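You operate a simulated robot arm through the tools that you are given. There is no shell and no other tool. Be economical: measure what you need, move in short steps, check, and stop when the job is done.

Carry out the task below with a simulated two-armed robot. There is one attempt and no reset: what you move stays moved.

## Task
On the top of the blue bench, fold the cloth in half, so that its two long edges meet.

It is judged by the outcome, as a careful person would: the job done as asked, and still so three seconds after it is handed in. It fails if anything else is knocked over, pushed out of place, dropped, spilled or broken. Flat cloth is picked up by pressing the open fingertips on it (5 to 10 N) and closing them slowly along it; thin cloth reads only 2 to 8 mm in the jaws.

## Robot
Two 7-joint arms with two-finger parallel grippers on one trunk, on a base that drives. Base frame: it is fixed to the floor where the robot stands at the start and does not move with it; the origin is under the middle of the robot, x ahead of it, y to its left, z up; the surface under the hand at the start is at about z = 0.86. Units: m, degrees, N and s.
The left shoulder is at the start at [0.05, 0.168, 1.157], the right one opposite. With the tool pointing down near the work surface each hand reaches from about 0.22 to 0.66 m from the robot's upright axis, wherever it stands, measured 20 degrees to its own side. Places, roughly: top of the blue bench [0.5, 0, 0.9]. Payload 1.57 kg a hand.
Tool frame (each hand has its own): the origin (TCP) lies between the finger pads and is the grasp point; the fingertips stand 0.03 m ahead of it; z points along the fingers, y is the line along which they close. Largest opening 0.08 m; finger width 0.017, thickness 0.012; the body of the gripper, 0.04 by 0.082 m, starts 0.08 m behind the TCP.
Orientation is told as [roll, pitch, yaw] about the base's x, y, z axes, in that order, counted from this pose: with the fingers straight down and closing along the base's y, the tool's x points along the base's -x, its y along +y and its z along -z.

## Interface
- The arms move only by the tool send_rows. It takes "left_rows", "right_rows" or both (then of equal length, played together; a hand with none holds still); each is a list of rows, each a list of 3 entries, a list of its own where there are three numbers: the shift along the tool's x, y, z in m, then the turn, a rotation vector about the tool's x, y, z in degrees, then the gripper command, from -1 (shut) to 1 (fully open), values between in proportion. In form: [[[dx, dy, dz], [rx, ry, rz], fingers], ...]. A call has 1 to 10 rows; each row is the pose to reach, as a shift and turn from the pose commanded when the call began, along the tool's axes at that moment. Each row takes 0.2 s and may step no farther than 0.05 m and 8.6 degrees from the row before; otherwise, or with a gripper value out of range, the whole call is refused. A pose out of reach is approached as far as the arm can. The call stops where the force on the tool passes 40 N (or 10 N more than at its start, if that is more) or the arm is blocked; 0.2 s more then pass. The fingers move at their own pace (about 0.045 m/s each) and stop on an object; they squeeze with about 32 N. The grip force told is the motor's: it shows also when the fingers shut on nothing. Time passes only in rows, and 0.2 s behind the last, so rows that repeat a pose let the fingers close. The reply holds the time, the measured pose of the TCP, the force on the tool along the base axes, the opening and the grip force, in the units named above and with some noise, with the torque about the TCP (base axes, N m) and any sound that the robot's microphone picked up.
- Cameras (640 x 400 px; columns grow to the right, rows downward): "scene" is now at [0.1103, 0.0395, 1.3507]; the picture's right is [0.48, -0.88, 0.00], its down [-0.63, -0.34, -0.70] and it looks along [0.61, 0.33, -0.72] (base axes); focal length 295 px, centre (320, 200). "left" rides on the left gripper at [0.072, 0.007, -0.122] in its tool frame; the picture's right is [-0.09, 1.00, 0.00], its down [-0.84, -0.08, -0.54] and it looks along [-0.54, -0.05, 0.84] (tool axes); focal length 238 px, centre (320, 200). "right" rides on the right gripper at [0.072, -0.007, -0.122] in its tool frame; the picture's right is [0.09, 1.00, 0.00], its down [-0.84, 0.08, -0.54] and it looks along [-0.54, 0.05, 0.84] (tool axes); focal length 238 px, centre (320, 200). There is no depth. A picture from a camera that has moved, and an enlarged one, comes with that camera's place and axes in the base frame and with its lens.
- capture(camera): a new picture of that camera. No time passes.
- slide_trunk(by): slides the trunk up (or, below 0, down) by that many m; the arms and the scene camera ride with it, the base frame stays. It gives what a move gives, with no picture.
- roll_base(legs): drives the robot by 1 to 6 legs, each [ahead, left, turn to the left] in m, m and degrees, along the robot's own axes; the way and the turn of a leg run together, so that a leg with both is an arc; at most 1.5 m and 180 degrees a leg. The arms and the cameras ride along, it lands a little off, and it stops where it bumps. It gives what a move gives.
- pan_tilt(pan, tilt): turns the head with the scene camera to pan (to the left, within 80 degrees either way) and tilt (down, from -29 to 69), counted from straight ahead of the robot. It gives what a move gives.
- enlarge(camera, box): a new picture of the part [left, top, right, bottom] of that camera's present view, enlarged. No time passes.
- close_job(): hands the job in; it is judged then, once.

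Work in short steps. Places have to be worked out from the pictures, the camera data and where the tool is seen: move nearer, look again, correct. Check each grasp and each placing, and mend what went wrong. You have 120 turns and 108 pictures in all, those below and enlarged ones among them. Open the grippers and draw the arms clear of the work before you hand the job in, unless the task says otherwise; then end with one line.

The tools are called after "Emit:" by a JSON object that holds its "name" and its "arguments". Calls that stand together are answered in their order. send_rows: Moves the arms, as the interface text tells. Its arguments: {"type":"object","properties":{"left_rows":{"type":"array"},"right_rows":{"type":"array"}},"required":[]} The other tools are called the same way: slide_trunk (by) slides the trunk up or down; roll_base (legs) drives the base; pan_tilt (pan, tilt) turns the head that bears the scene camera; capture (camera) takes a picture; enlarge (camera, box) takes an enlarged picture of a part of a camera's view; close_job () hands the job in.

At the start:

```text
clock: 0.0
left_ee_pos: [0.307, 0.3818, 1.0737]
left_tcp_rot: [0.0, -0.1, 0.1]
left_ft_force: [0.0, -0.5, -1.5]
left_ft_torque: [-0.02, 0.01, -0.02]
left_gripper_width: 0.08
left_grasp_force: 0.2
right_ee_pos: [0.4107, 0.0067, 1.1045]
right_tcp_rot: [0.1, -0.2, 0.0]
right_ft_force: [-0.5, -0.1, -1.3]
right_ft_torque: [-0.01, -0.04, 0.04]
right_gripper_width: 0.0801
right_grasp_force: 0.0
trunk travel left (down, up): [-0.325, 0.118]
robot x, y, heading: [-0.0024, -0.0006, 0.0]
head pan, tilt: [28.6, 45.8]
```

scene: 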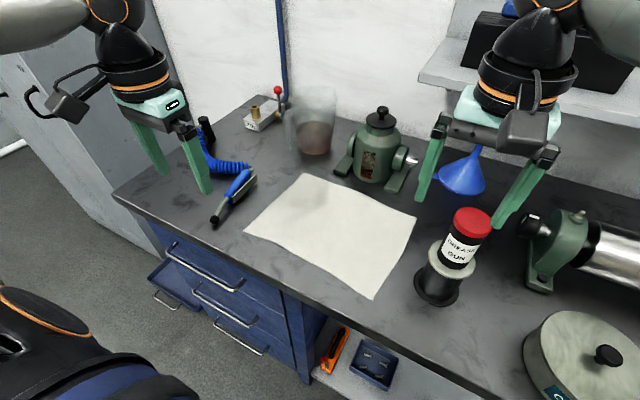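
right: 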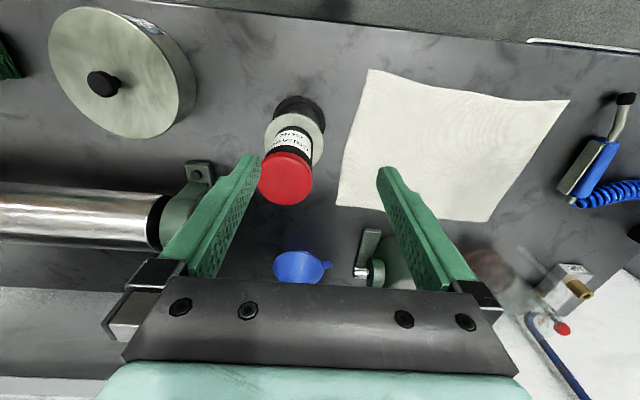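
left: 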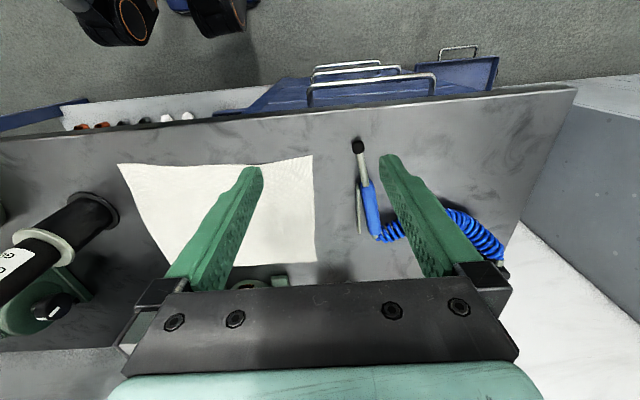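

The cloth spans about x 0.36–0.59 and y 0.06–0.36, with its long edges along y. The stack on the right and the pump behind it are both close. I'll drive 0.16 m left so both arms reach it well.

Emit:
{"name": "roll_base", "arguments": {"legs": [[0, 0.16, 0]]}}

Emit:
{"name": "pan_tilt", "arguments": {"pan": 0, "tilt": 50}}

Emit:
{"name": "capture", "arguments": {"camera": "scene"}}

```text
clock: 2.0
left_ee_pos: [0.3076, 0.5428, 1.0728]
left_tcp_rot: [0.0, -0.1, 0.1]
left_ft_force: [0.5, 0.5, 0.2]
left_ft_torque: [0.02, -0.01, -0.02]
left_gripper_width: 0.0799
left_grasp_force: 0.1
right_ee_pos: [0.4106, 0.1678, 1.1051]
right_tcp_rot: [0.1, 0.0, -0.1]
right_ft_force: [0.3, -0.3, -0.3]
right_ft_torque: [-0.01, 0.01, 0.01]
right_gripper_width: 0.08
right_grasp_force: 0.1
trunk travel left (down, up): [-0.325, 0.118]
robot x, y, heading: [0.0004, 0.1594, -0.1]
head pan, tilt: [28.6, 45.8]
```

```text
clock: 3.0
left_ee_pos: [0.308, 0.5416, 1.0736]
left_tcp_rot: [0.0, -0.2, 0.1]
left_ft_force: [-0.3, -0.6, -0.5]
left_ft_torque: [0.0, -0.07, 0.0]
left_gripper_width: 0.08
left_grasp_force: 0.0
right_ee_pos: [0.4101, 0.168, 1.1042]
right_tcp_rot: [0.2, 0.0, 0.1]
right_ft_force: [1.0, 0.7, -0.2]
right_ft_torque: [0.02, -0.02, 0.03]
right_gripper_width: 0.0802
right_grasp_force: 0.0
trunk travel left (down, up): [-0.325, 0.118]
robot x, y, heading: [-0.0003, 0.1599, -0.1]
head pan, tilt: [0.0, 50.0]
```

```text
104 pictures are left
camera scene: at [0.1165, 0.1616, 1.345], right [0.0, -1.0, 0.0], down [-0.77, 0.0, -0.64], along [0.64, 0.0, -0.77], focal length 295 px, centre (320, 200)
```

scene: 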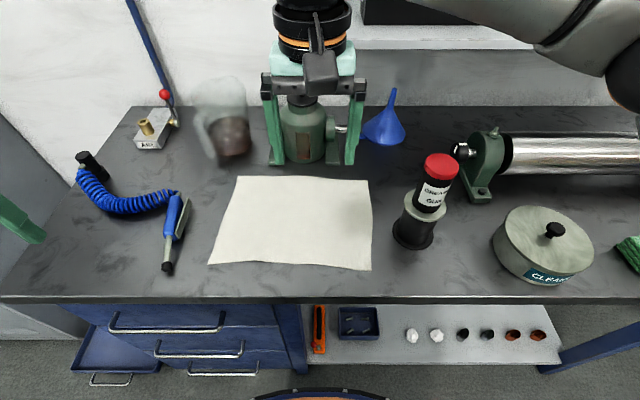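

The new view confirms the near corners at about (0.369, 0.364) and (0.357, 0.069), and the far ones at about (0.591, 0.345) and (0.575, 0.053). I'll bring both hands above the near corners with the jaws partly closed.

Emit:
{"name": "send_rows", "arguments": {"left_rows": [[[-0.014, -0.041, 0.014], [0, 0, 0], 0.5], [[-0.028, -0.082, 0.028], [0, 0, 0], 0], [[-0.042, -0.123, 0.042], [0, 0, 0], -0.1], [[-0.056, -0.164, 0.056], [0, 0, 0], -0.1], [[-0.069, -0.204, 0.07], [0, 0, 0], -0.1], [[-0.069, -0.204, 0.1], [0, 0, 0], -0.1], [[-0.069, -0.204, 0.13], [0, 0, 0], -0.1]], "right_rows": [[[0.009, -0.015, 0.02], [0, 0, 0], 0.5], [[0.017, -0.03, 0.04], [0, 0, 0], 0], [[0.026, -0.045, 0.06], [0, 0, 0], -0.1], [[0.035, -0.06, 0.08], [0, 0, 0], -0.1], [[0.043, -0.076, 0.104], [0, 0, 0], -0.1], [[0.043, -0.076, 0.134], [0, 0, 0], -0.1], [[0.043, -0.076, 0.164], [0, 0, 0], -0.1]]}}

Emit:
{"name": "capture", "arguments": {"camera": "left"}}

Emit:
{"name": "capture", "arguments": {"camera": "right"}}

Emit:
{"name": "capture", "arguments": {"camera": "scene"}}

```text
clock: 4.6
left_ee_pos: [0.3787, 0.3384, 0.9424]
left_tcp_rot: [0.0, -0.1, 0.1]
left_ft_force: [0.1, 0.2, -0.8]
left_ft_torque: [-0.03, 0.0, -0.02]
left_gripper_width: 0.0362
left_grasp_force: 0.2
right_ee_pos: [0.3682, 0.0929, 0.9397]
right_tcp_rot: [0.0, 0.0, 0.0]
right_ft_force: [0.8, -0.9, 0.6]
right_ft_torque: [0.04, -0.01, 0.01]
right_gripper_width: 0.0361
right_grasp_force: 0.2
trunk travel left (down, up): [-0.325, 0.118]
robot x, y, heading: [0.0012, 0.1622, -0.1]
head pan, tilt: [0.0, 50.0]
```

```text
103 pictures are left
camera left: at [0.3072, 0.3462, 1.0639], right [0.09, 1.0, 0.0], down [0.84, -0.08, 0.54], along [0.54, -0.05, -0.84], focal length 238 px, centre (320, 200)
```

left: 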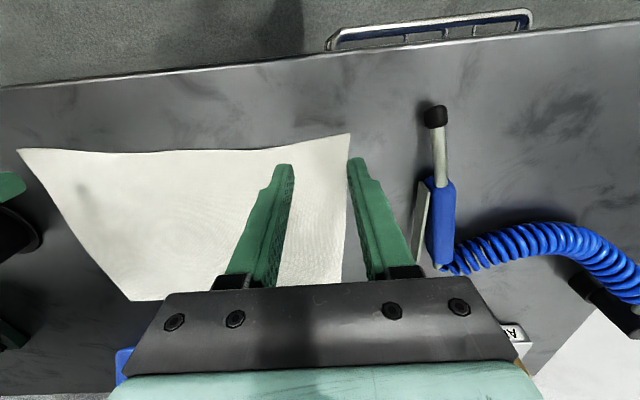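

```text
102 pictures are left
camera right: at [0.2955, 0.0855, 1.062], right [-0.09, 1.0, 0.0], down [0.84, 0.08, 0.54], along [0.54, 0.05, -0.84], focal length 238 px, centre (320, 200)
```

right: 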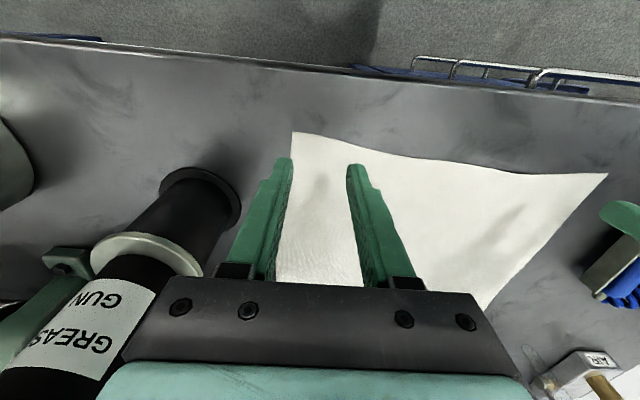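

```text
101 pictures are left
camera scene: at [0.1169, 0.1616, 1.3449], right [0.0, -1.0, 0.0], down [-0.77, 0.0, -0.64], along [0.64, 0.0, -0.77], focal length 295 px, centre (320, 200)
```

scene: 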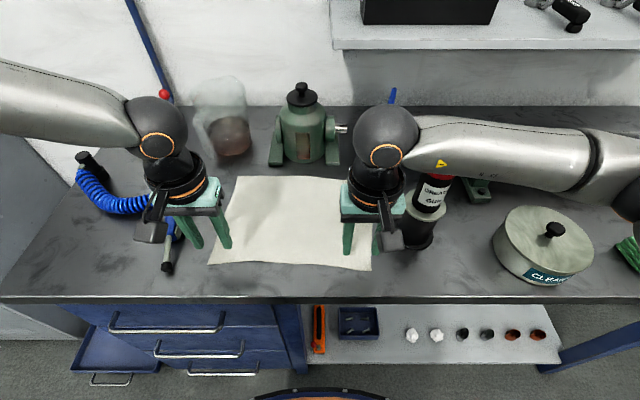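

The right forearm sags outward over the grease gun. I'll raise the trunk fully so the forearms slope upward toward the elbows, lower the hands back, and look again.

Emit:
{"name": "slide_trunk", "arguments": {"by": 0.118}}

Emit:
{"name": "send_rows", "arguments": {"left_rows": [[[0, 0, 0.04], [0, 0, 0], -0.1], [[0, 0, 0.08], [0, 0, 0], -0.1], [[0, 0, 0.115], [0, 0, 0], -0.1]], "right_rows": [[[0, 0, 0.04], [0, 0, 0], -0.1], [[0, 0, 0.08], [0, 0, 0], -0.1], [[0, 0, 0.115], [0, 0, 0], -0.1]]}}

Emit:
{"name": "capture", "arguments": {"camera": "scene"}}

```text
clock: 6.1
left_ee_pos: [0.3784, 0.3392, 1.0623]
left_tcp_rot: [0.0, -0.1, 0.1]
left_ft_force: [-0.9, -0.3, 1.1]
left_ft_torque: [0.0, -0.03, 0.01]
left_gripper_width: 0.0359
left_grasp_force: 0.1
right_ee_pos: [0.3676, 0.0933, 1.0587]
right_tcp_rot: [0.1, 0.0, 0.0]
right_ft_force: [-0.7, -0.7, 0.2]
right_ft_torque: [0.02, 0.0, 0.01]
right_gripper_width: 0.0362
right_grasp_force: 0.0
trunk travel left (down, up): [-0.443, 0.0]
robot x, y, heading: [-0.0003, 0.159, 0.0]
head pan, tilt: [0.0, 50.0]
```

```text
clock: 6.9
left_ee_pos: [0.3714, 0.351, 0.9593]
left_tcp_rot: [-0.2, -0.1, 0.1]
left_ft_force: [0.6, -0.1, 0.6]
left_ft_torque: [-0.03, 0.0, -0.02]
left_gripper_width: 0.0359
left_grasp_force: 0.0
left hand out of reach, approached as far as the arm can: row 3
right_ee_pos: [0.3664, 0.0928, 0.9415]
right_tcp_rot: [0.1, 0.0, 0.0]
right_ft_force: [0.4, -0.8, 0.6]
right_ft_torque: [0.0, -0.01, -0.01]
right_gripper_width: 0.0361
right_grasp_force: 0.2
trunk travel left (down, up): [-0.443, 0.0]
robot x, y, heading: [0.0019, 0.1577, -0.1]
head pan, tilt: [0.0, 50.0]
```

```text
100 pictures are left
camera scene: at [0.1165, 0.1617, 1.4627], right [0.0, -1.0, 0.0], down [-0.77, 0.0, -0.64], along [0.64, 0.0, -0.77], focal length 295 px, centre (320, 200)
```

scene: 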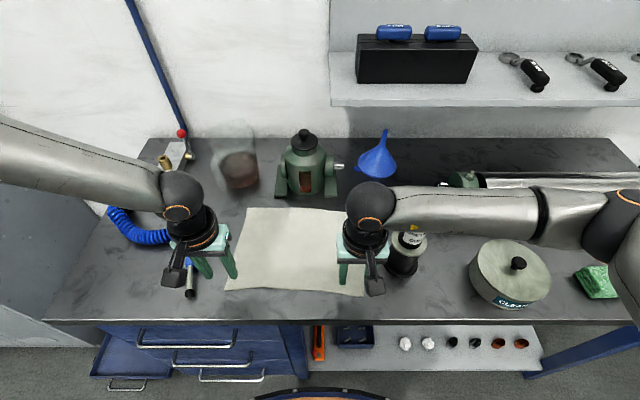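

With the trunk at its top the left arm can't get low enough near the body. I'll raise the hands, drop the trunk part way, and back off 3 cm. That also pulls the right forearm clear of the gun.

Emit:
{"name": "send_rows", "arguments": {"left_rows": [[[0, 0, 0.08], [0, 0, 0], -0.1], [[0, 0, 0.035], [0, 0, 0], -0.1]], "right_rows": [[[0, 0, -0.04], [0, 0, 0], -0.1], [[0, 0, -0.08], [0, 0, 0], -0.1]]}}

Emit:
{"name": "roll_base", "arguments": {"legs": [[-0.03, 0, 0]]}}

Emit:
{"name": "slide_trunk", "arguments": {"by": -0.06}}

```text
refused: row 1 steps farther than a row can; nothing moved
```

```text
clock: 7.7
left_ee_pos: [0.3411, 0.35, 0.958]
left_tcp_rot: [-0.1, -0.3, 0.1]
left_ft_force: [0.0, 0.9, -0.4]
left_ft_torque: [-0.01, -0.04, -0.03]
left_gripper_width: 0.0359
left_grasp_force: 0.1
right_ee_pos: [0.3359, 0.0925, 0.9423]
right_tcp_rot: [0.1, -0.1, -0.1]
right_ft_force: [-0.9, -0.1, -0.1]
right_ft_torque: [-0.01, -0.01, 0.03]
right_gripper_width: 0.0358
right_grasp_force: 0.1
trunk travel left (down, up): [-0.443, 0.0]
robot x, y, heading: [-0.0279, 0.1599, -0.1]
head pan, tilt: [0.0, 50.0]
```

```text
clock: 8.6
left_ee_pos: [0.3427, 0.3506, 0.9006]
left_tcp_rot: [0.0, -0.2, 0.1]
left_ft_force: [0.2, -0.4, -0.9]
left_ft_torque: [-0.03, 0.01, 0.03]
left_gripper_width: 0.0359
left_grasp_force: 0.0
right_ee_pos: [0.3382, 0.0933, 0.8905]
right_tcp_rot: [0.1, -0.2, -0.1]
right_ft_force: [-5.5, -1.0, 10.8]
right_ft_torque: [-0.25, 0.26, -0.21]
right_gripper_width: 0.0367
right_grasp_force: 1.3
trunk travel left (down, up): [-0.385, 0.058]
robot x, y, heading: [-0.0295, 0.1616, 0.1]
head pan, tilt: [0.0, 50.0]
stopped: the force on the tool passed its limit at 47 N (the readings are from after the stop); the commanded pose is now the measured one
```

My row was refused for a sign slip, so the right fingertips touched the bare bench in front of the cloth (contact at TCP z ≈ 0.890). I'll lift both hands, move them back over the edge, and look.

Emit:
{"name": "send_rows", "arguments": {"left_rows": [[[0, 0, -0.03], [0, 0, 0], -0.1], [[-0.02, -0.006, -0.03], [0, 0, 0], -0.1], [[-0.036, -0.012, -0.03], [0, 0, 0], -0.1], [[-0.036, -0.012, -0.015], [0, 0, 0], -0.1]], "right_rows": [[[0, 0, -0.04], [0, 0, 0], -0.1], [[-0.015, 0.0, -0.04], [0, 0, 0], -0.1], [[-0.03, 0.0, -0.04], [0, 0, 0], -0.1], [[-0.03, 0.0, -0.025], [0, 0, 0], -0.1]]}}

Emit:
{"name": "capture", "arguments": {"camera": "scene"}}

Emit:
{"name": "capture", "arguments": {"camera": "right"}}

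Emit:
{"name": "capture", "arguments": {"camera": "left"}}

```text
clock: 9.6
left_ee_pos: [0.3744, 0.3452, 0.922]
left_tcp_rot: [-0.2, -0.1, 0.1]
left_ft_force: [1.1, 0.1, 0.7]
left_ft_torque: [0.0, -0.01, 0.01]
left_gripper_width: 0.036
left_grasp_force: 0.1
left hand out of reach, approached as far as the arm can: row 4
right_ee_pos: [0.3679, 0.0928, 0.9146]
right_tcp_rot: [0.1, -0.1, 0.0]
right_ft_force: [0.6, -0.7, 0.1]
right_ft_torque: [-0.01, 0.0, -0.02]
right_gripper_width: 0.0361
right_grasp_force: 0.0
trunk travel left (down, up): [-0.385, 0.058]
robot x, y, heading: [-0.0286, 0.1613, -0.1]
head pan, tilt: [0.0, 50.0]
```

```text
99 pictures are left
camera scene: at [0.0868, 0.1614, 1.4047], right [0.0, -1.0, 0.0], down [-0.77, 0.0, -0.64], along [0.64, 0.0, -0.77], focal length 295 px, centre (320, 200)
```

scene: 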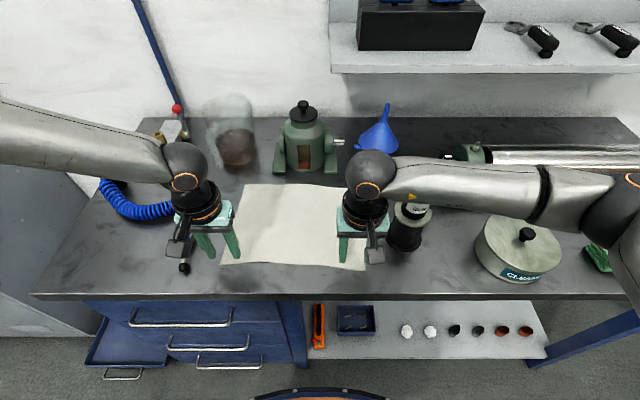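

```text
98 pictures are left
camera right: at [0.2959, 0.0855, 1.0362], right [-0.09, 1.0, 0.0], down [0.83, 0.08, 0.55], along [0.54, 0.05, -0.84], focal length 238 px, centre (320, 200)
```

right: 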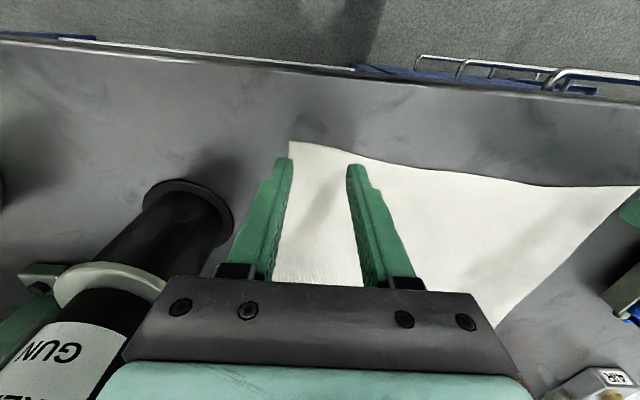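

```text
97 pictures are left
camera left: at [0.3035, 0.3532, 1.0431], right [0.09, 1.0, 0.0], down [0.84, -0.08, 0.54], along [0.54, -0.05, -0.84], focal length 238 px, centre (320, 200)
```

left: 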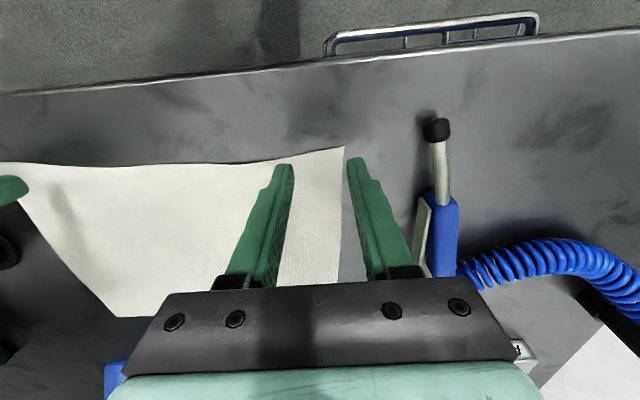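

The left arm is still short with the raised trunk, so I'll lift both hands 5 cm and return the trunk to its original height.

Emit:
{"name": "send_rows", "arguments": {"left_rows": [[[0, 0, -0.025], [0, 0, 0], -0.1], [[0, 0, -0.05], [0, 0, 0], -0.1], [[0, 0, -0.065], [0, 0, 0], -0.1]], "right_rows": [[[0, 0, -0.025], [0, 0, 0], -0.1], [[0, 0, -0.05], [0, 0, 0], -0.1], [[0, 0, -0.065], [0, 0, 0], -0.1]]}}

Emit:
{"name": "slide_trunk", "arguments": {"by": -0.06}}

```text
clock: 10.4
left_ee_pos: [0.3748, 0.3442, 0.9883]
left_tcp_rot: [-0.1, 0.0, 0.0]
left_ft_force: [0.0, -1.0, 0.1]
left_ft_torque: [0.01, -0.02, 0.0]
left_gripper_width: 0.036
left_grasp_force: 0.1
right_ee_pos: [0.3684, 0.093, 0.9783]
right_tcp_rot: [0.1, -0.2, 0.0]
right_ft_force: [1.3, -0.6, 0.7]
right_ft_torque: [-0.01, -0.03, -0.01]
right_gripper_width: 0.0359
right_grasp_force: 0.0
trunk travel left (down, up): [-0.385, 0.058]
robot x, y, heading: [-0.0277, 0.1601, -0.4]
head pan, tilt: [0.0, 50.0]
```

```text
clock: 11.4
left_ee_pos: [0.3746, 0.3458, 0.927]
left_tcp_rot: [-0.1, -0.1, 0.0]
left_ft_force: [0.3, -0.5, -0.8]
left_ft_torque: [0.03, 0.0, 0.01]
left_gripper_width: 0.036
left_grasp_force: 0.0
right_ee_pos: [0.3692, 0.0923, 0.9184]
right_tcp_rot: [0.1, -0.2, 0.0]
right_ft_force: [0.5, 0.1, 0.4]
right_ft_torque: [-0.02, -0.01, 0.02]
right_gripper_width: 0.0358
right_grasp_force: 0.0
trunk travel left (down, up): [-0.325, 0.118]
robot x, y, heading: [-0.0275, 0.1602, -0.2]
head pan, tilt: [0.0, 50.0]
```

Both hands are near the corners. The wrist pictures put the near edge at x ≈ 0.377 (left grip) and 0.362 (right grip), so I'll aim about 9 mm inside that and come down to just above the cloth.

Emit:
{"name": "send_rows", "arguments": {"left_rows": [[[-0.006, -0.005, 0.005], [0, 0, 0], -0.2], [[-0.012, -0.009, 0.02], [0, 0, 0], -0.2], [[-0.012, -0.009, 0.03], [0, 0, 0], -0.2]], "right_rows": [[[-0.003, 0, 0.0], [0, 0, 0], -0.2], [[-0.003, 0, 0.01], [0, 0, 0], -0.2], [[-0.003, 0, 0.021], [0, 0, 0], -0.2]]}}

Emit:
{"name": "capture", "arguments": {"camera": "scene"}}

Emit:
{"name": "capture", "arguments": {"camera": "left"}}

Emit:
{"name": "capture", "arguments": {"camera": "right"}}

```text
clock: 12.2
left_ee_pos: [0.3858, 0.3382, 0.8965]
left_tcp_rot: [-0.1, -0.1, 0.2]
left_ft_force: [-0.5, 0.7, -0.3]
left_ft_torque: [0.0, -0.02, 0.0]
left_gripper_width: 0.032
left_grasp_force: 0.1
right_ee_pos: [0.371, 0.0928, 0.8975]
right_tcp_rot: [0.0, -0.1, 0.0]
right_ft_force: [0.5, 0.1, 0.4]
right_ft_torque: [-0.01, -0.03, 0.01]
right_gripper_width: 0.0322
right_grasp_force: 0.0
trunk travel left (down, up): [-0.325, 0.118]
robot x, y, heading: [-0.028, 0.1607, -0.1]
head pan, tilt: [0.0, 50.0]
```

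```text
96 pictures are left
camera scene: at [0.0867, 0.1614, 1.3447], right [0.0, -1.0, 0.0], down [-0.77, 0.0, -0.64], along [0.64, 0.0, -0.77], focal length 295 px, centre (320, 200)
```

scene: 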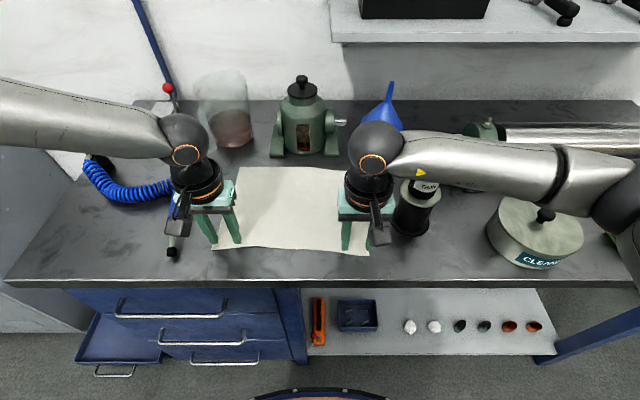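

```text
95 pictures are left
camera left: at [0.3155, 0.3447, 1.0176], right [0.09, 1.0, 0.0], down [0.84, -0.08, 0.54], along [0.54, -0.05, -0.84], focal length 238 px, centre (320, 200)
```

left: 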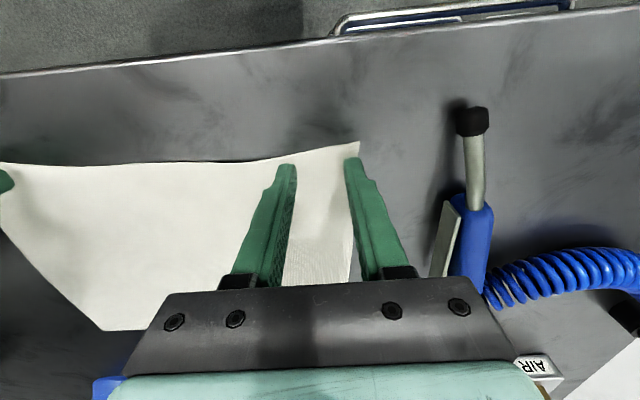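

```text
94 pictures are left
camera right: at [0.2986, 0.0852, 1.0194], right [-0.09, 1.0, 0.0], down [0.83, 0.08, 0.55], along [0.54, 0.05, -0.84], focal length 238 px, centre (320, 200)
```

right: 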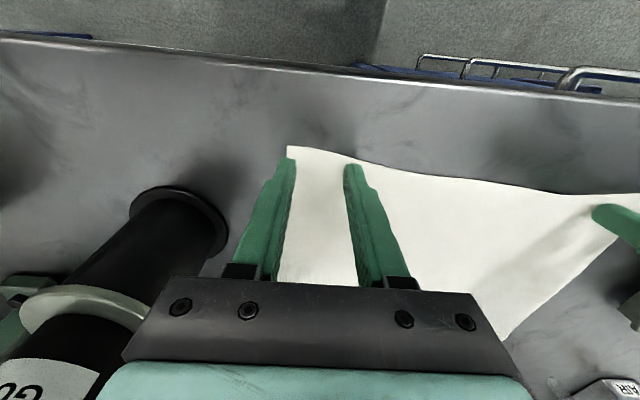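

The outer finger of each hand sits right on the side edge. I'll shift both hands 8 mm inward and press down gently.

Emit:
{"name": "send_rows", "arguments": {"left_rows": [[[0, -0.008, 0], [0, 0, 0], -0.2], [[0, -0.008, 0.003], [0, 0, 0], -0.2], [[0, -0.008, 0.006], [0, 0, 0], -0.2]], "right_rows": [[[0, 0.008, 0], [0, 0, 0], -0.2], [[0, 0.008, 0.003], [0, 0, 0], -0.2], [[0, 0.008, 0.007], [0, 0, 0], -0.2]]}}

```text
clock: 13.0
left_ee_pos: [0.3863, 0.3291, 0.8919]
left_tcp_rot: [-0.1, -0.2, 0.1]
left_ft_force: [0.0, -0.1, 1.3]
left_ft_torque: [-0.03, -0.01, 0.01]
left_gripper_width: 0.032
left_grasp_force: 0.1
right_ee_pos: [0.3722, 0.0999, 0.8932]
right_tcp_rot: [0.1, -0.3, 0.0]
right_ft_force: [0.4, -0.6, 3.2]
right_ft_torque: [-0.06, -0.02, 0.02]
right_gripper_width: 0.032
right_grasp_force: 0.1
trunk travel left (down, up): [-0.325, 0.118]
robot x, y, heading: [-0.0338, 0.1613, -0.3]
head pan, tilt: [0.0, 50.0]
```

Contact is just starting, at 1–3 N. I'll press about 1 mm further.

Emit:
{"name": "send_rows", "arguments": {"left_rows": [[[0, 0, 0.001], [0, 0, 0], -0.2], [[0, 0, 0.0015], [0, 0, 0], -0.2]], "right_rows": [[[0, 0, 0.0005], [0, 0, 0], -0.2], [[0, 0, 0.001], [0, 0, 0], -0.2]]}}

```text
clock: 13.6
left_ee_pos: [0.3861, 0.3301, 0.8917]
left_tcp_rot: [-0.2, -0.4, 0.1]
left_ft_force: [0.1, -1.0, 6.3]
left_ft_torque: [0.07, -0.03, 0.01]
left_gripper_width: 0.0318
left_grasp_force: 0.1
right_ee_pos: [0.372, 0.101, 0.8913]
right_tcp_rot: [0.2, -0.3, -0.1]
right_ft_force: [1.4, -1.5, 15.2]
right_ft_torque: [-0.26, -0.04, 0.03]
right_gripper_width: 0.032
right_grasp_force: 0.3
trunk travel left (down, up): [-0.325, 0.118]
robot x, y, heading: [-0.0298, 0.1597, 0.2]
head pan, tilt: [0.0, 50.0]
```

Left presses with 6 N and right with 15 N, so I'll ease the right by 0.4 mm. Then I'll close both jaws slowly.

Emit:
{"name": "send_rows", "arguments": {"left_rows": [[[0, 0, 0.0002], [0, 0, 0], -0.3], [[0, 0, 0.0002], [0, 0, 0], -0.4], [[0, 0, 0.0002], [0, 0, 0], -0.5], [[0, 0, 0.0002], [0, 0, 0], -0.6], [[0, 0, 0.0002], [0, 0, 0], -0.7], [[0, 0, 0.0002], [0, 0, 0], -0.8], [[0, 0, 0.0002], [0, 0, 0], -0.9], [[0, 0, 0.0002], [0, 0, 0], -1], [[0, 0, 0.0002], [0, 0, 0], -1], [[0, 0, 0.0002], [0, 0, 0], -1]], "right_rows": [[[0, 0, -0.0005], [0, 0, 0], -0.3], [[0, 0, -0.0005], [0, 0, 0], -0.4], [[0, 0, -0.0005], [0, 0, 0], -0.5], [[0, 0, -0.0005], [0, 0, 0], -0.6], [[0, 0, -0.0005], [0, 0, 0], -0.7], [[0, 0, -0.0005], [0, 0, 0], -0.8], [[0, 0, -0.0005], [0, 0, 0], -0.9], [[0, 0, -0.0005], [0, 0, 0], -1], [[0, 0, -0.0005], [0, 0, 0], -1], [[0, 0, -0.0005], [0, 0, 0], -1]]}}

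Emit:
{"name": "capture", "arguments": {"camera": "left"}}

Emit:
{"name": "capture", "arguments": {"camera": "right"}}

```text
clock: 15.8
left_ee_pos: [0.3851, 0.3288, 0.8917]
left_tcp_rot: [-0.2, -0.2, 0.0]
left_ft_force: [-0.1, -6.7, 15.4]
left_ft_torque: [-0.2, 0.0, -0.05]
left_gripper_width: 0.0016
left_grasp_force: 23.2
right_ee_pos: [0.3694, 0.1007, 0.8911]
right_tcp_rot: [0.2, -0.3, -0.1]
right_ft_force: [-0.2, 6.4, 13.0]
right_ft_torque: [0.14, 0.06, 0.01]
right_gripper_width: 0.0021
right_grasp_force: 24.3
trunk travel left (down, up): [-0.325, 0.118]
robot x, y, heading: [-0.0307, 0.1587, -0.1]
head pan, tilt: [0.0, 50.0]
```

```text
93 pictures are left
camera left: at [0.3135, 0.3374, 1.0123], right [0.09, 1.0, 0.0], down [0.83, -0.08, 0.55], along [0.54, -0.05, -0.84], focal length 238 px, centre (320, 200)
```

left: 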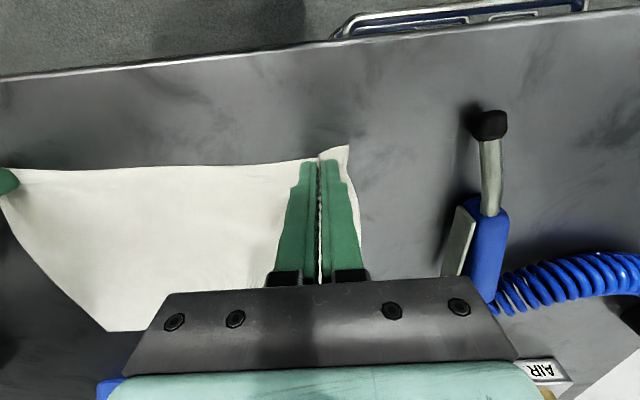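

```text
92 pictures are left
camera right: at [0.2973, 0.0933, 1.0127], right [-0.09, 1.0, 0.0], down [0.83, 0.08, 0.55], along [0.54, 0.05, -0.84], focal length 238 px, centre (320, 200)
```

right: 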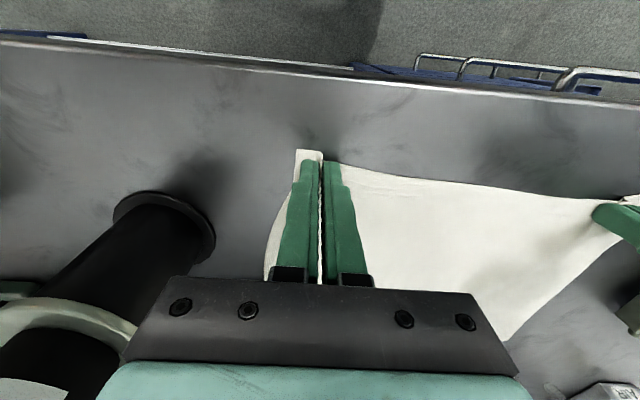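

Both jaws read about 2 mm with a fold of cloth between them. I'll lift 3 cm as a test.

Emit:
{"name": "send_rows", "arguments": {"left_rows": [[[0, 0, -0.01], [0, 0, 0], -1], [[-0.003, 0, -0.02], [0, 0, 0], -1], [[-0.005, 0, -0.03], [0, 0, 0], -1]], "right_rows": [[[0, 0, -0.01], [0, 0, 0], -1], [[-0.003, 0, -0.02], [0, 0, 0], -1], [[-0.005, 0, -0.03], [0, 0, 0], -1]]}}

Emit:
{"name": "capture", "arguments": {"camera": "left"}}

Emit:
{"name": "capture", "arguments": {"camera": "right"}}

Emit:
{"name": "capture", "arguments": {"camera": "scene"}}

```text
clock: 16.6
left_ee_pos: [0.392, 0.3276, 0.919]
left_tcp_rot: [0.1, -0.1, 0.2]
left_ft_force: [-0.6, -6.1, -0.2]
left_ft_torque: [-0.15, 0.06, 0.02]
left_gripper_width: 0.0011
left_grasp_force: 23.5
right_ee_pos: [0.3756, 0.1013, 0.9208]
right_tcp_rot: [0.0, -0.2, 0.1]
right_ft_force: [0.1, 5.6, -0.3]
right_ft_torque: [0.2, -0.03, 0.06]
right_gripper_width: 0.0023
right_grasp_force: 23.7
trunk travel left (down, up): [-0.325, 0.118]
robot x, y, heading: [-0.0294, 0.1593, -0.3]
head pan, tilt: [0.0, 50.0]
```

```text
91 pictures are left
camera left: at [0.3208, 0.3365, 1.0401], right [0.09, 1.0, 0.0], down [0.84, -0.08, 0.54], along [0.54, -0.05, -0.84], focal length 238 px, centre (320, 200)
```

left: 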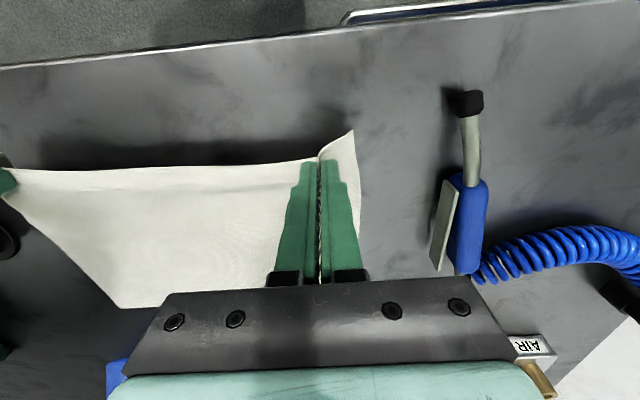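

```text
90 pictures are left
camera right: at [0.3037, 0.0933, 1.0416], right [-0.09, 1.0, 0.0], down [0.83, 0.08, 0.55], along [0.54, 0.05, -0.84], focal length 238 px, centre (320, 200)
```

right: 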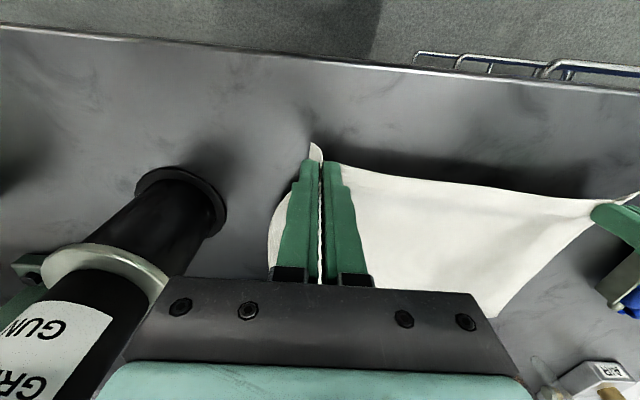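

```text
89 pictures are left
camera scene: at [0.0865, 0.1614, 1.3446], right [0.0, -1.0, 0.0], down [-0.77, 0.0, -0.64], along [0.64, 0.0, -0.77], focal length 295 px, centre (320, 200)
```

scene: 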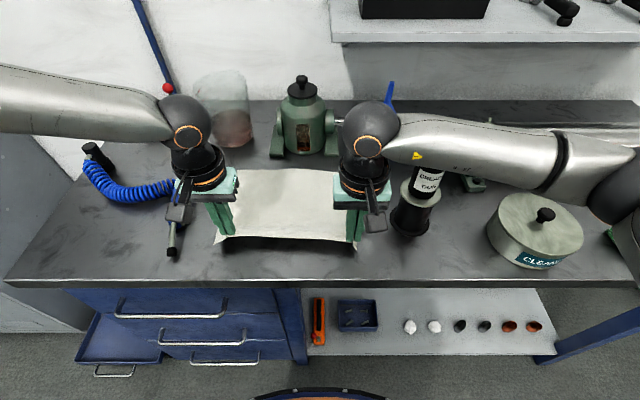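

Both corners are held and the near edge is lifted and taut. I'll carry it along an arc to above the fold line (x ≈ 0.475), then check the forearm clearance over the gun.

Emit:
{"name": "send_rows", "arguments": {"left_rows": [[[-0.01, -0.001, -0.016], [0, 0, 0], -1], [[-0.02, -0.002, -0.03], [0, 0, 0], -1], [[-0.033, -0.002, -0.041], [0, 0, 0], -1], [[-0.046, -0.002, -0.05], [0, 0, 0], -1], [[-0.06, -0.002, -0.057], [0, 0, 0], -1], [[-0.075, -0.002, -0.061], [0, 0, 0], -1], [[-0.091, -0.002, -0.063], [0, 0, 0], -1]], "right_rows": [[[-0.01, 0.001, -0.016], [0, 0, 0], -1], [[-0.02, 0.002, -0.03], [0, 0, 0], -1], [[-0.033, 0.002, -0.041], [0, 0, 0], -1], [[-0.046, 0.002, -0.05], [0, 0, 0], -1], [[-0.06, 0.002, -0.057], [0, 0, 0], -1], [[-0.075, 0.002, -0.061], [0, 0, 0], -1], [[-0.091, 0.002, -0.063], [0, 0, 0], -1]]}}

Emit:
{"name": "capture", "arguments": {"camera": "scene"}}

Emit:
{"name": "capture", "arguments": {"camera": "left"}}

Emit:
{"name": "capture", "arguments": {"camera": "right"}}

```text
clock: 18.2
left_ee_pos: [0.4626, 0.3458, 0.9863]
left_tcp_rot: [0.0, -0.1, 0.2]
left_ft_force: [0.0, -0.4, -0.1]
left_ft_torque: [0.02, 0.0, -0.06]
left_gripper_width: 0.0001
left_grasp_force: 21.6
left hand out of reach, approached as far as the arm can: row 5, 6, 7
right_ee_pos: [0.4673, 0.1013, 0.9833]
right_tcp_rot: [-0.1, -0.1, -0.1]
right_ft_force: [0.7, -0.5, 0.8]
right_ft_torque: [-0.02, 0.04, 0.03]
right_gripper_width: 0.0019
right_grasp_force: 23.9
trunk travel left (down, up): [-0.325, 0.118]
robot x, y, heading: [-0.0293, 0.1598, -0.4]
head pan, tilt: [0.0, 50.0]
```

```text
88 pictures are left
camera scene: at [0.0869, 0.1616, 1.3446], right [0.0, -1.0, 0.0], down [-0.77, 0.0, -0.64], along [0.64, 0.0, -0.77], focal length 295 px, centre (320, 200)
```

scene: 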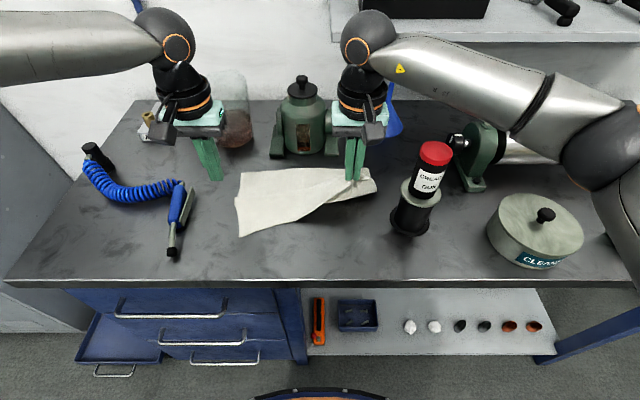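

```text
87 pictures are left
camera left: at [0.3922, 0.3541, 1.1083], right [0.09, 1.0, 0.0], down [0.84, -0.08, 0.54], along [0.54, -0.05, -0.84], focal length 238 px, centre (320, 200)
```

left: 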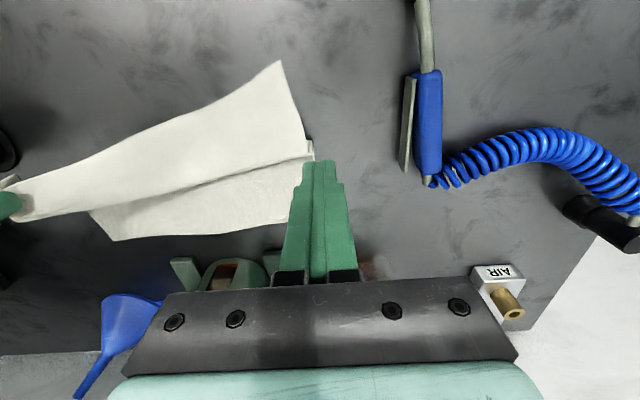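

```text
86 pictures are left
camera right: at [0.3957, 0.0946, 1.1045], right [-0.09, 1.0, 0.0], down [0.84, 0.08, 0.54], along [0.54, 0.05, -0.84], focal length 238 px, centre (320, 200)
```

right: 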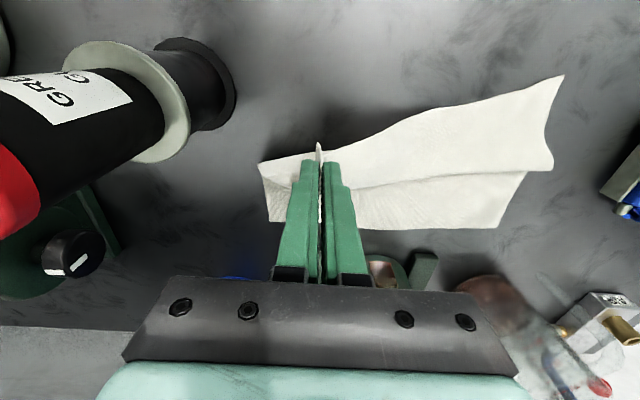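

The left arm hit a reach limit, drifted, and lost its corner. The right hand still holds its own (1.9 mm). I'll finish the right corner first and then do the left one. For elbow clearance over the pot I'll trade arm height for trunk height, and move the empty left hand away.

Emit:
{"name": "send_rows", "arguments": {"left_rows": [[[0.01, 0.03, -0.02], [0, 0, 0], -1], [[0.03, 0.06, -0.02], [0, 0, 0], -0.5], [[0.05, 0.09, -0.02], [0, 0, 0], -0.2]], "right_rows": [[[-0.012, 0, 0.015], [0, 0, 0], -1], [[-0.025, 0, 0.03], [0, 0, 0], -1], [[-0.035, 0, 0.045], [0, 0, 0], -1]]}}

Emit:
{"name": "slide_trunk", "arguments": {"by": 0.035}}

Emit:
{"name": "capture", "arguments": {"camera": "scene"}}

```text
clock: 19.0
left_ee_pos: [0.4114, 0.4379, 1.0062]
left_tcp_rot: [0.0, -0.1, 0.1]
left_ft_force: [0.0, 1.5, -0.5]
left_ft_torque: [-0.01, 0.02, 0.02]
left_gripper_width: 0.0321
left_grasp_force: 0.0
right_ee_pos: [0.5013, 0.1022, 0.9394]
right_tcp_rot: [0.1, -0.3, 0.0]
right_ft_force: [-0.6, -0.3, 0.0]
right_ft_torque: [0.01, 0.0, -0.04]
right_gripper_width: 0.0019
right_grasp_force: 24.0
trunk travel left (down, up): [-0.325, 0.118]
robot x, y, heading: [-0.0294, 0.1632, -0.6]
head pan, tilt: [0.0, 50.0]
```

```text
clock: 19.8
left_ee_pos: [0.4126, 0.437, 1.0409]
left_tcp_rot: [-0.2, -0.1, 0.1]
left_ft_force: [-0.3, -0.1, 0.3]
left_ft_torque: [-0.03, -0.02, 0.01]
left_gripper_width: 0.032
left_grasp_force: 0.0
right_ee_pos: [0.5022, 0.1021, 0.9723]
right_tcp_rot: [0.2, -0.3, 0.0]
right_ft_force: [0.7, 0.8, 0.6]
right_ft_torque: [-0.02, 0.0, -0.01]
right_gripper_width: 0.002
right_grasp_force: 23.8
trunk travel left (down, up): [-0.36, 0.083]
robot x, y, heading: [-0.0283, 0.1607, -0.1]
head pan, tilt: [0.0, 50.0]
```

```text
85 pictures are left
camera scene: at [0.0869, 0.1615, 1.3797], right [0.0, -1.0, 0.0], down [-0.77, 0.0, -0.64], along [0.64, 0.0, -0.77], focal length 295 px, centre (320, 200)
```

scene: 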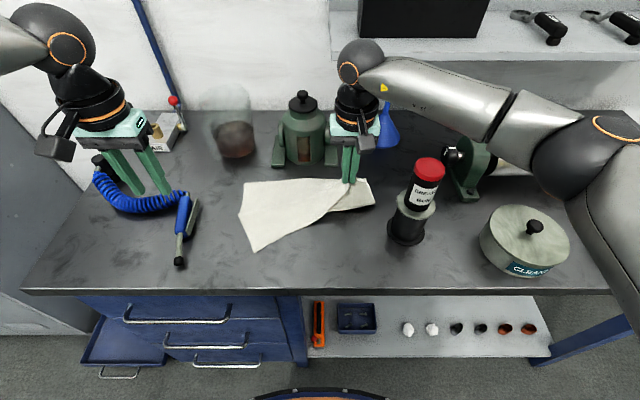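

The right corner is still held. I'll take a closer look at the far edge to set the landing spot.

Emit:
{"name": "enlarge", "arguments": {"camera": "scene", "box": [220, 140, 400, 260]}}

Emit:
{"name": "capture", "arguments": {"camera": "right"}}

```text
3.33 times, centred on (310, 200) of scene
camera zoom: at [0.0869, 0.1615, 1.3797], right [0.0, -1.0, 0.0], down [-0.77, 0.0, -0.64], along [0.64, 0.0, -0.77], focal length 982 px, centre (353, 200)
```

zoom: 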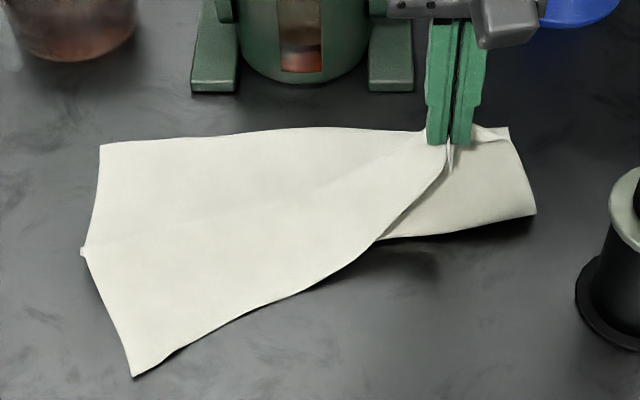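

```text
83 pictures are left
camera right: at [0.4296, 0.0954, 1.0951], right [-0.09, 1.0, 0.0], down [0.83, 0.08, 0.55], along [0.54, 0.05, -0.84], focal length 238 px, centre (320, 200)
```

right: 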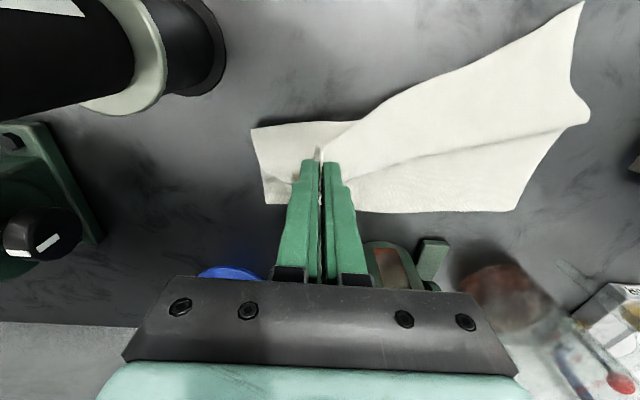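

The far edge runs from (0.571, 0.346) to (0.589, 0.046). The right grip should land near (0.579, 0.082), so I'll go most of the way down and check the forearm.

Emit:
{"name": "send_rows", "arguments": {"right_rows": [[[-0.015, -0.005, 0.01], [0, 0, 0], -1], [[-0.03, -0.01, 0.02], [0, 0, 0], -1], [[-0.045, -0.014, 0.032], [0, 0, 0], -1], [[-0.06, -0.017, 0.045], [0, 0, 0], -1]]}}

Emit:
{"name": "capture", "arguments": {"camera": "scene"}}

Emit:
{"name": "capture", "arguments": {"camera": "right"}}

```text
clock: 20.8
left_ee_pos: [0.412, 0.4362, 1.0403]
left_tcp_rot: [0.0, -0.1, 0.1]
left_ft_force: [-0.1, 0.2, -0.5]
left_ft_torque: [-0.01, -0.02, 0.01]
left_gripper_width: 0.0318
left_grasp_force: 0.0
right_ee_pos: [0.5619, 0.0865, 0.9292]
right_tcp_rot: [0.1, -0.2, 0.0]
right_ft_force: [0.5, 0.6, -0.4]
right_ft_torque: [-0.03, -0.01, 0.0]
right_gripper_width: 0.0019
right_grasp_force: 23.5
trunk travel left (down, up): [-0.36, 0.083]
robot x, y, heading: [-0.033, 0.1628, -0.1]
head pan, tilt: [0.0, 50.0]
```

```text
82 pictures are left
camera scene: at [0.0868, 0.1617, 1.3797], right [0.0, -1.0, 0.0], down [-0.77, 0.0, -0.64], along [0.64, 0.0, -0.77], focal length 295 px, centre (320, 200)
```

scene: 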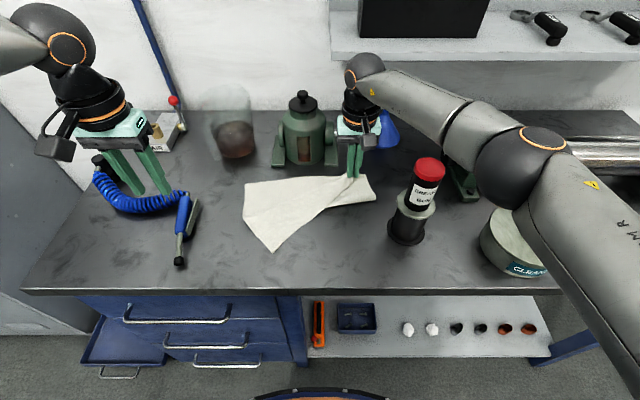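

```text
81 pictures are left
camera right: at [0.4899, 0.0787, 1.0504], right [-0.09, 1.0, 0.0], down [0.83, 0.08, 0.54], along [0.54, 0.05, -0.84], focal length 238 px, centre (320, 200)
```

right: 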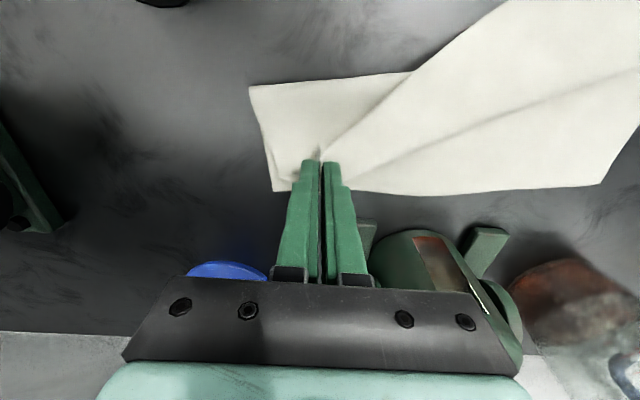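

The forearm passes close to the gun cap, so I won't descend by the arm alone. I'll lower slightly, raise the trunk 4 cm, and then finish the descent.

Emit:
{"name": "send_rows", "arguments": {"right_rows": [[[-0.004, -0.002, 0.007], [0, 0, 0], -1], [[-0.008, -0.003, 0.013], [0, 0, 0], -1]]}}

Emit:
{"name": "slide_trunk", "arguments": {"by": 0.04}}

Emit:
{"name": "send_rows", "arguments": {"right_rows": [[[-0.002, 0, 0.01], [0, 0, 0], -1], [[-0.004, 0, 0.02], [0, 0, 0], -1], [[-0.005, 0, 0.03], [0, 0, 0], -1]]}}

Emit:
{"name": "capture", "arguments": {"camera": "scene"}}

Emit:
{"name": "capture", "arguments": {"camera": "right"}}

```text
clock: 21.4
left_ee_pos: [0.4123, 0.436, 1.0411]
left_tcp_rot: [0.0, -0.1, 0.1]
left_ft_force: [0.4, 0.0, 0.6]
left_ft_torque: [-0.02, 0.01, -0.03]
left_gripper_width: 0.0319
left_grasp_force: 0.0
right_ee_pos: [0.5712, 0.0833, 0.9164]
right_tcp_rot: [0.1, -0.2, 0.0]
right_ft_force: [0.4, 0.3, -0.6]
right_ft_torque: [-0.03, 0.03, -0.02]
right_gripper_width: 0.0023
right_grasp_force: 23.4
trunk travel left (down, up): [-0.36, 0.083]
robot x, y, heading: [-0.0314, 0.1636, 0.1]
head pan, tilt: [0.0, 50.0]
```

```text
clock: 22.2
left_ee_pos: [0.4121, 0.4365, 1.0809]
left_tcp_rot: [-0.1, -0.2, 0.1]
left_ft_force: [-0.7, 0.4, -0.4]
left_ft_torque: [-0.01, -0.03, 0.0]
left_gripper_width: 0.0318
left_grasp_force: 0.1
right_ee_pos: [0.5702, 0.0828, 0.9552]
right_tcp_rot: [0.1, -0.2, 0.0]
right_ft_force: [-0.1, 0.7, 0.0]
right_ft_torque: [0.0, -0.01, -0.02]
right_gripper_width: 0.0023
right_grasp_force: 23.6
trunk travel left (down, up): [-0.4, 0.043]
robot x, y, heading: [-0.0321, 0.16, 0.1]
head pan, tilt: [0.0, 50.0]
```

```text
clock: 23.0
left_ee_pos: [0.412, 0.4351, 1.0819]
left_tcp_rot: [0.0, -0.2, 0.1]
left_ft_force: [0.6, -0.4, 0.9]
left_ft_torque: [-0.03, 0.01, 0.05]
left_gripper_width: 0.0318
left_grasp_force: 0.0
right_ee_pos: [0.5708, 0.0822, 0.9247]
right_tcp_rot: [0.0, -0.2, 0.1]
right_ft_force: [0.3, -0.3, 0.0]
right_ft_torque: [-0.03, 0.02, 0.02]
right_gripper_width: 0.0019
right_grasp_force: 23.1
right hand out of reach, approached as far as the arm can: row 3
trunk travel left (down, up): [-0.4, 0.043]
robot x, y, heading: [-0.0305, 0.1589, -0.1]
head pan, tilt: [0.0, 50.0]
```

```text
80 pictures are left
camera scene: at [0.0869, 0.161, 1.4197], right [0.0, -1.0, 0.0], down [-0.77, 0.0, -0.64], along [0.64, 0.0, -0.77], focal length 295 px, centre (320, 200)
```

scene: 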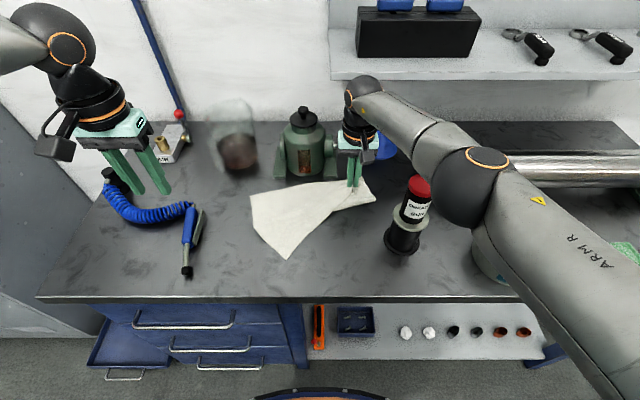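

```text
79 pictures are left
camera right: at [0.4999, 0.0746, 1.0473], right [-0.09, 1.0, 0.0], down [0.83, 0.08, 0.55], along [0.54, 0.05, -0.84], focal length 238 px, centre (320, 200)
```

right: 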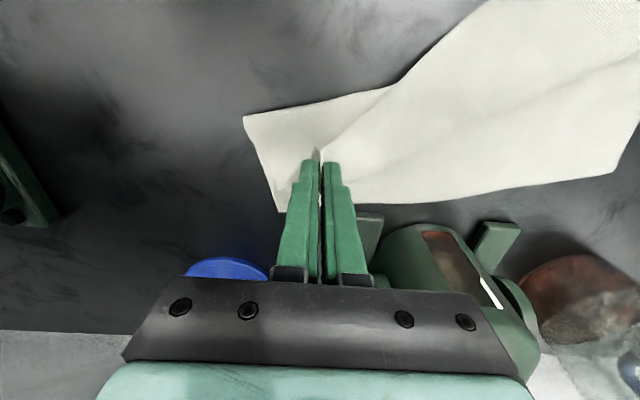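

The right arm is stretched to its limit here, though it is well clear of the gun. I'll retract the hand 3 cm, roll the base 3 cm ahead, and then complete the descent.

Emit:
{"name": "send_rows", "arguments": {"right_rows": [[[0.015, 0, 0.025], [0, 0, 0], -1], [[0.03, 0, 0.02], [0, 0, 0], -1]]}}

Emit:
{"name": "roll_base", "arguments": {"legs": [[0.035, 0, 0]]}}

```text
clock: 23.6
left_ee_pos: [0.4115, 0.4355, 1.0812]
left_tcp_rot: [-0.1, -0.2, 0.1]
left_ft_force: [0.0, 0.1, 0.0]
left_ft_torque: [-0.04, -0.03, 0.01]
left_gripper_width: 0.0319
left_grasp_force: 0.1
right_ee_pos: [0.5421, 0.0832, 0.9051]
right_tcp_rot: [0.1, -0.3, -0.1]
right_ft_force: [0.0, -0.1, 0.2]
right_ft_torque: [0.01, -0.02, -0.01]
right_gripper_width: 0.0019
right_grasp_force: 23.5
trunk travel left (down, up): [-0.4, 0.043]
robot x, y, heading: [-0.0299, 0.1634, 0.1]
head pan, tilt: [0.0, 50.0]
```

```text
clock: 24.5
left_ee_pos: [0.4482, 0.4358, 1.0805]
left_tcp_rot: [0.0, -0.1, 0.1]
left_ft_force: [0.2, -0.3, -0.4]
left_ft_torque: [0.0, 0.05, 0.0]
left_gripper_width: 0.0321
left_grasp_force: 0.1
right_ee_pos: [0.5782, 0.0822, 0.9038]
right_tcp_rot: [0.0, -0.2, 0.0]
right_ft_force: [-0.2, -0.7, 0.1]
right_ft_torque: [-0.01, 0.03, 0.02]
right_gripper_width: 0.0017
right_grasp_force: 24.2
trunk travel left (down, up): [-0.4, 0.043]
robot x, y, heading: [0.0019, 0.1596, 0.2]
head pan, tilt: [0.0, 50.0]
```

The grip is now at (0.578, 0.082, 0.904), right over the target. I'll check its alignment before lowering.

Emit:
{"name": "capture", "arguments": {"camera": "right"}}

Emit:
{"name": "enlarge", "arguments": {"camera": "scene", "box": [230, 120, 440, 260]}}

```text
78 pictures are left
camera right: at [0.5053, 0.0751, 1.0266], right [-0.09, 1.0, 0.0], down [0.84, 0.08, 0.54], along [0.54, 0.05, -0.84], focal length 238 px, centre (320, 200)
```

right: 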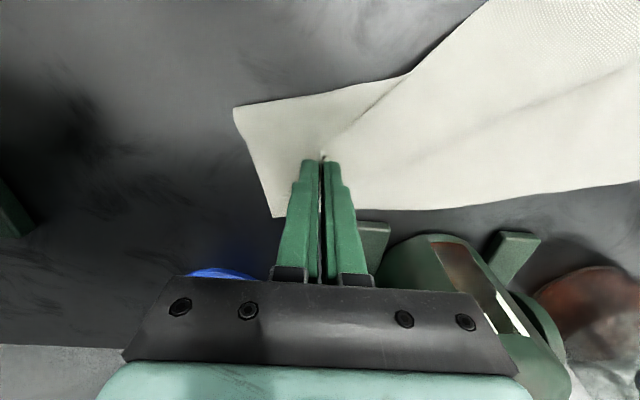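

```text
2.86 times, centred on (335, 190) of scene
camera zoom: at [0.1224, 0.1614, 1.4195], right [0.0, -1.0, 0.0], down [-0.77, 0.0, -0.64], along [0.64, 0.0, -0.77], focal length 842 px, centre (277, 229)
```

zoom: 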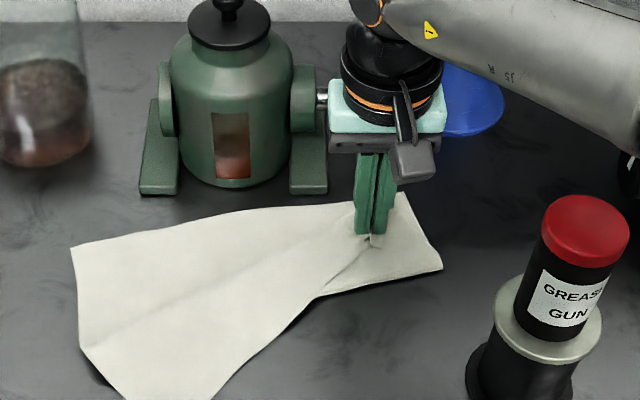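

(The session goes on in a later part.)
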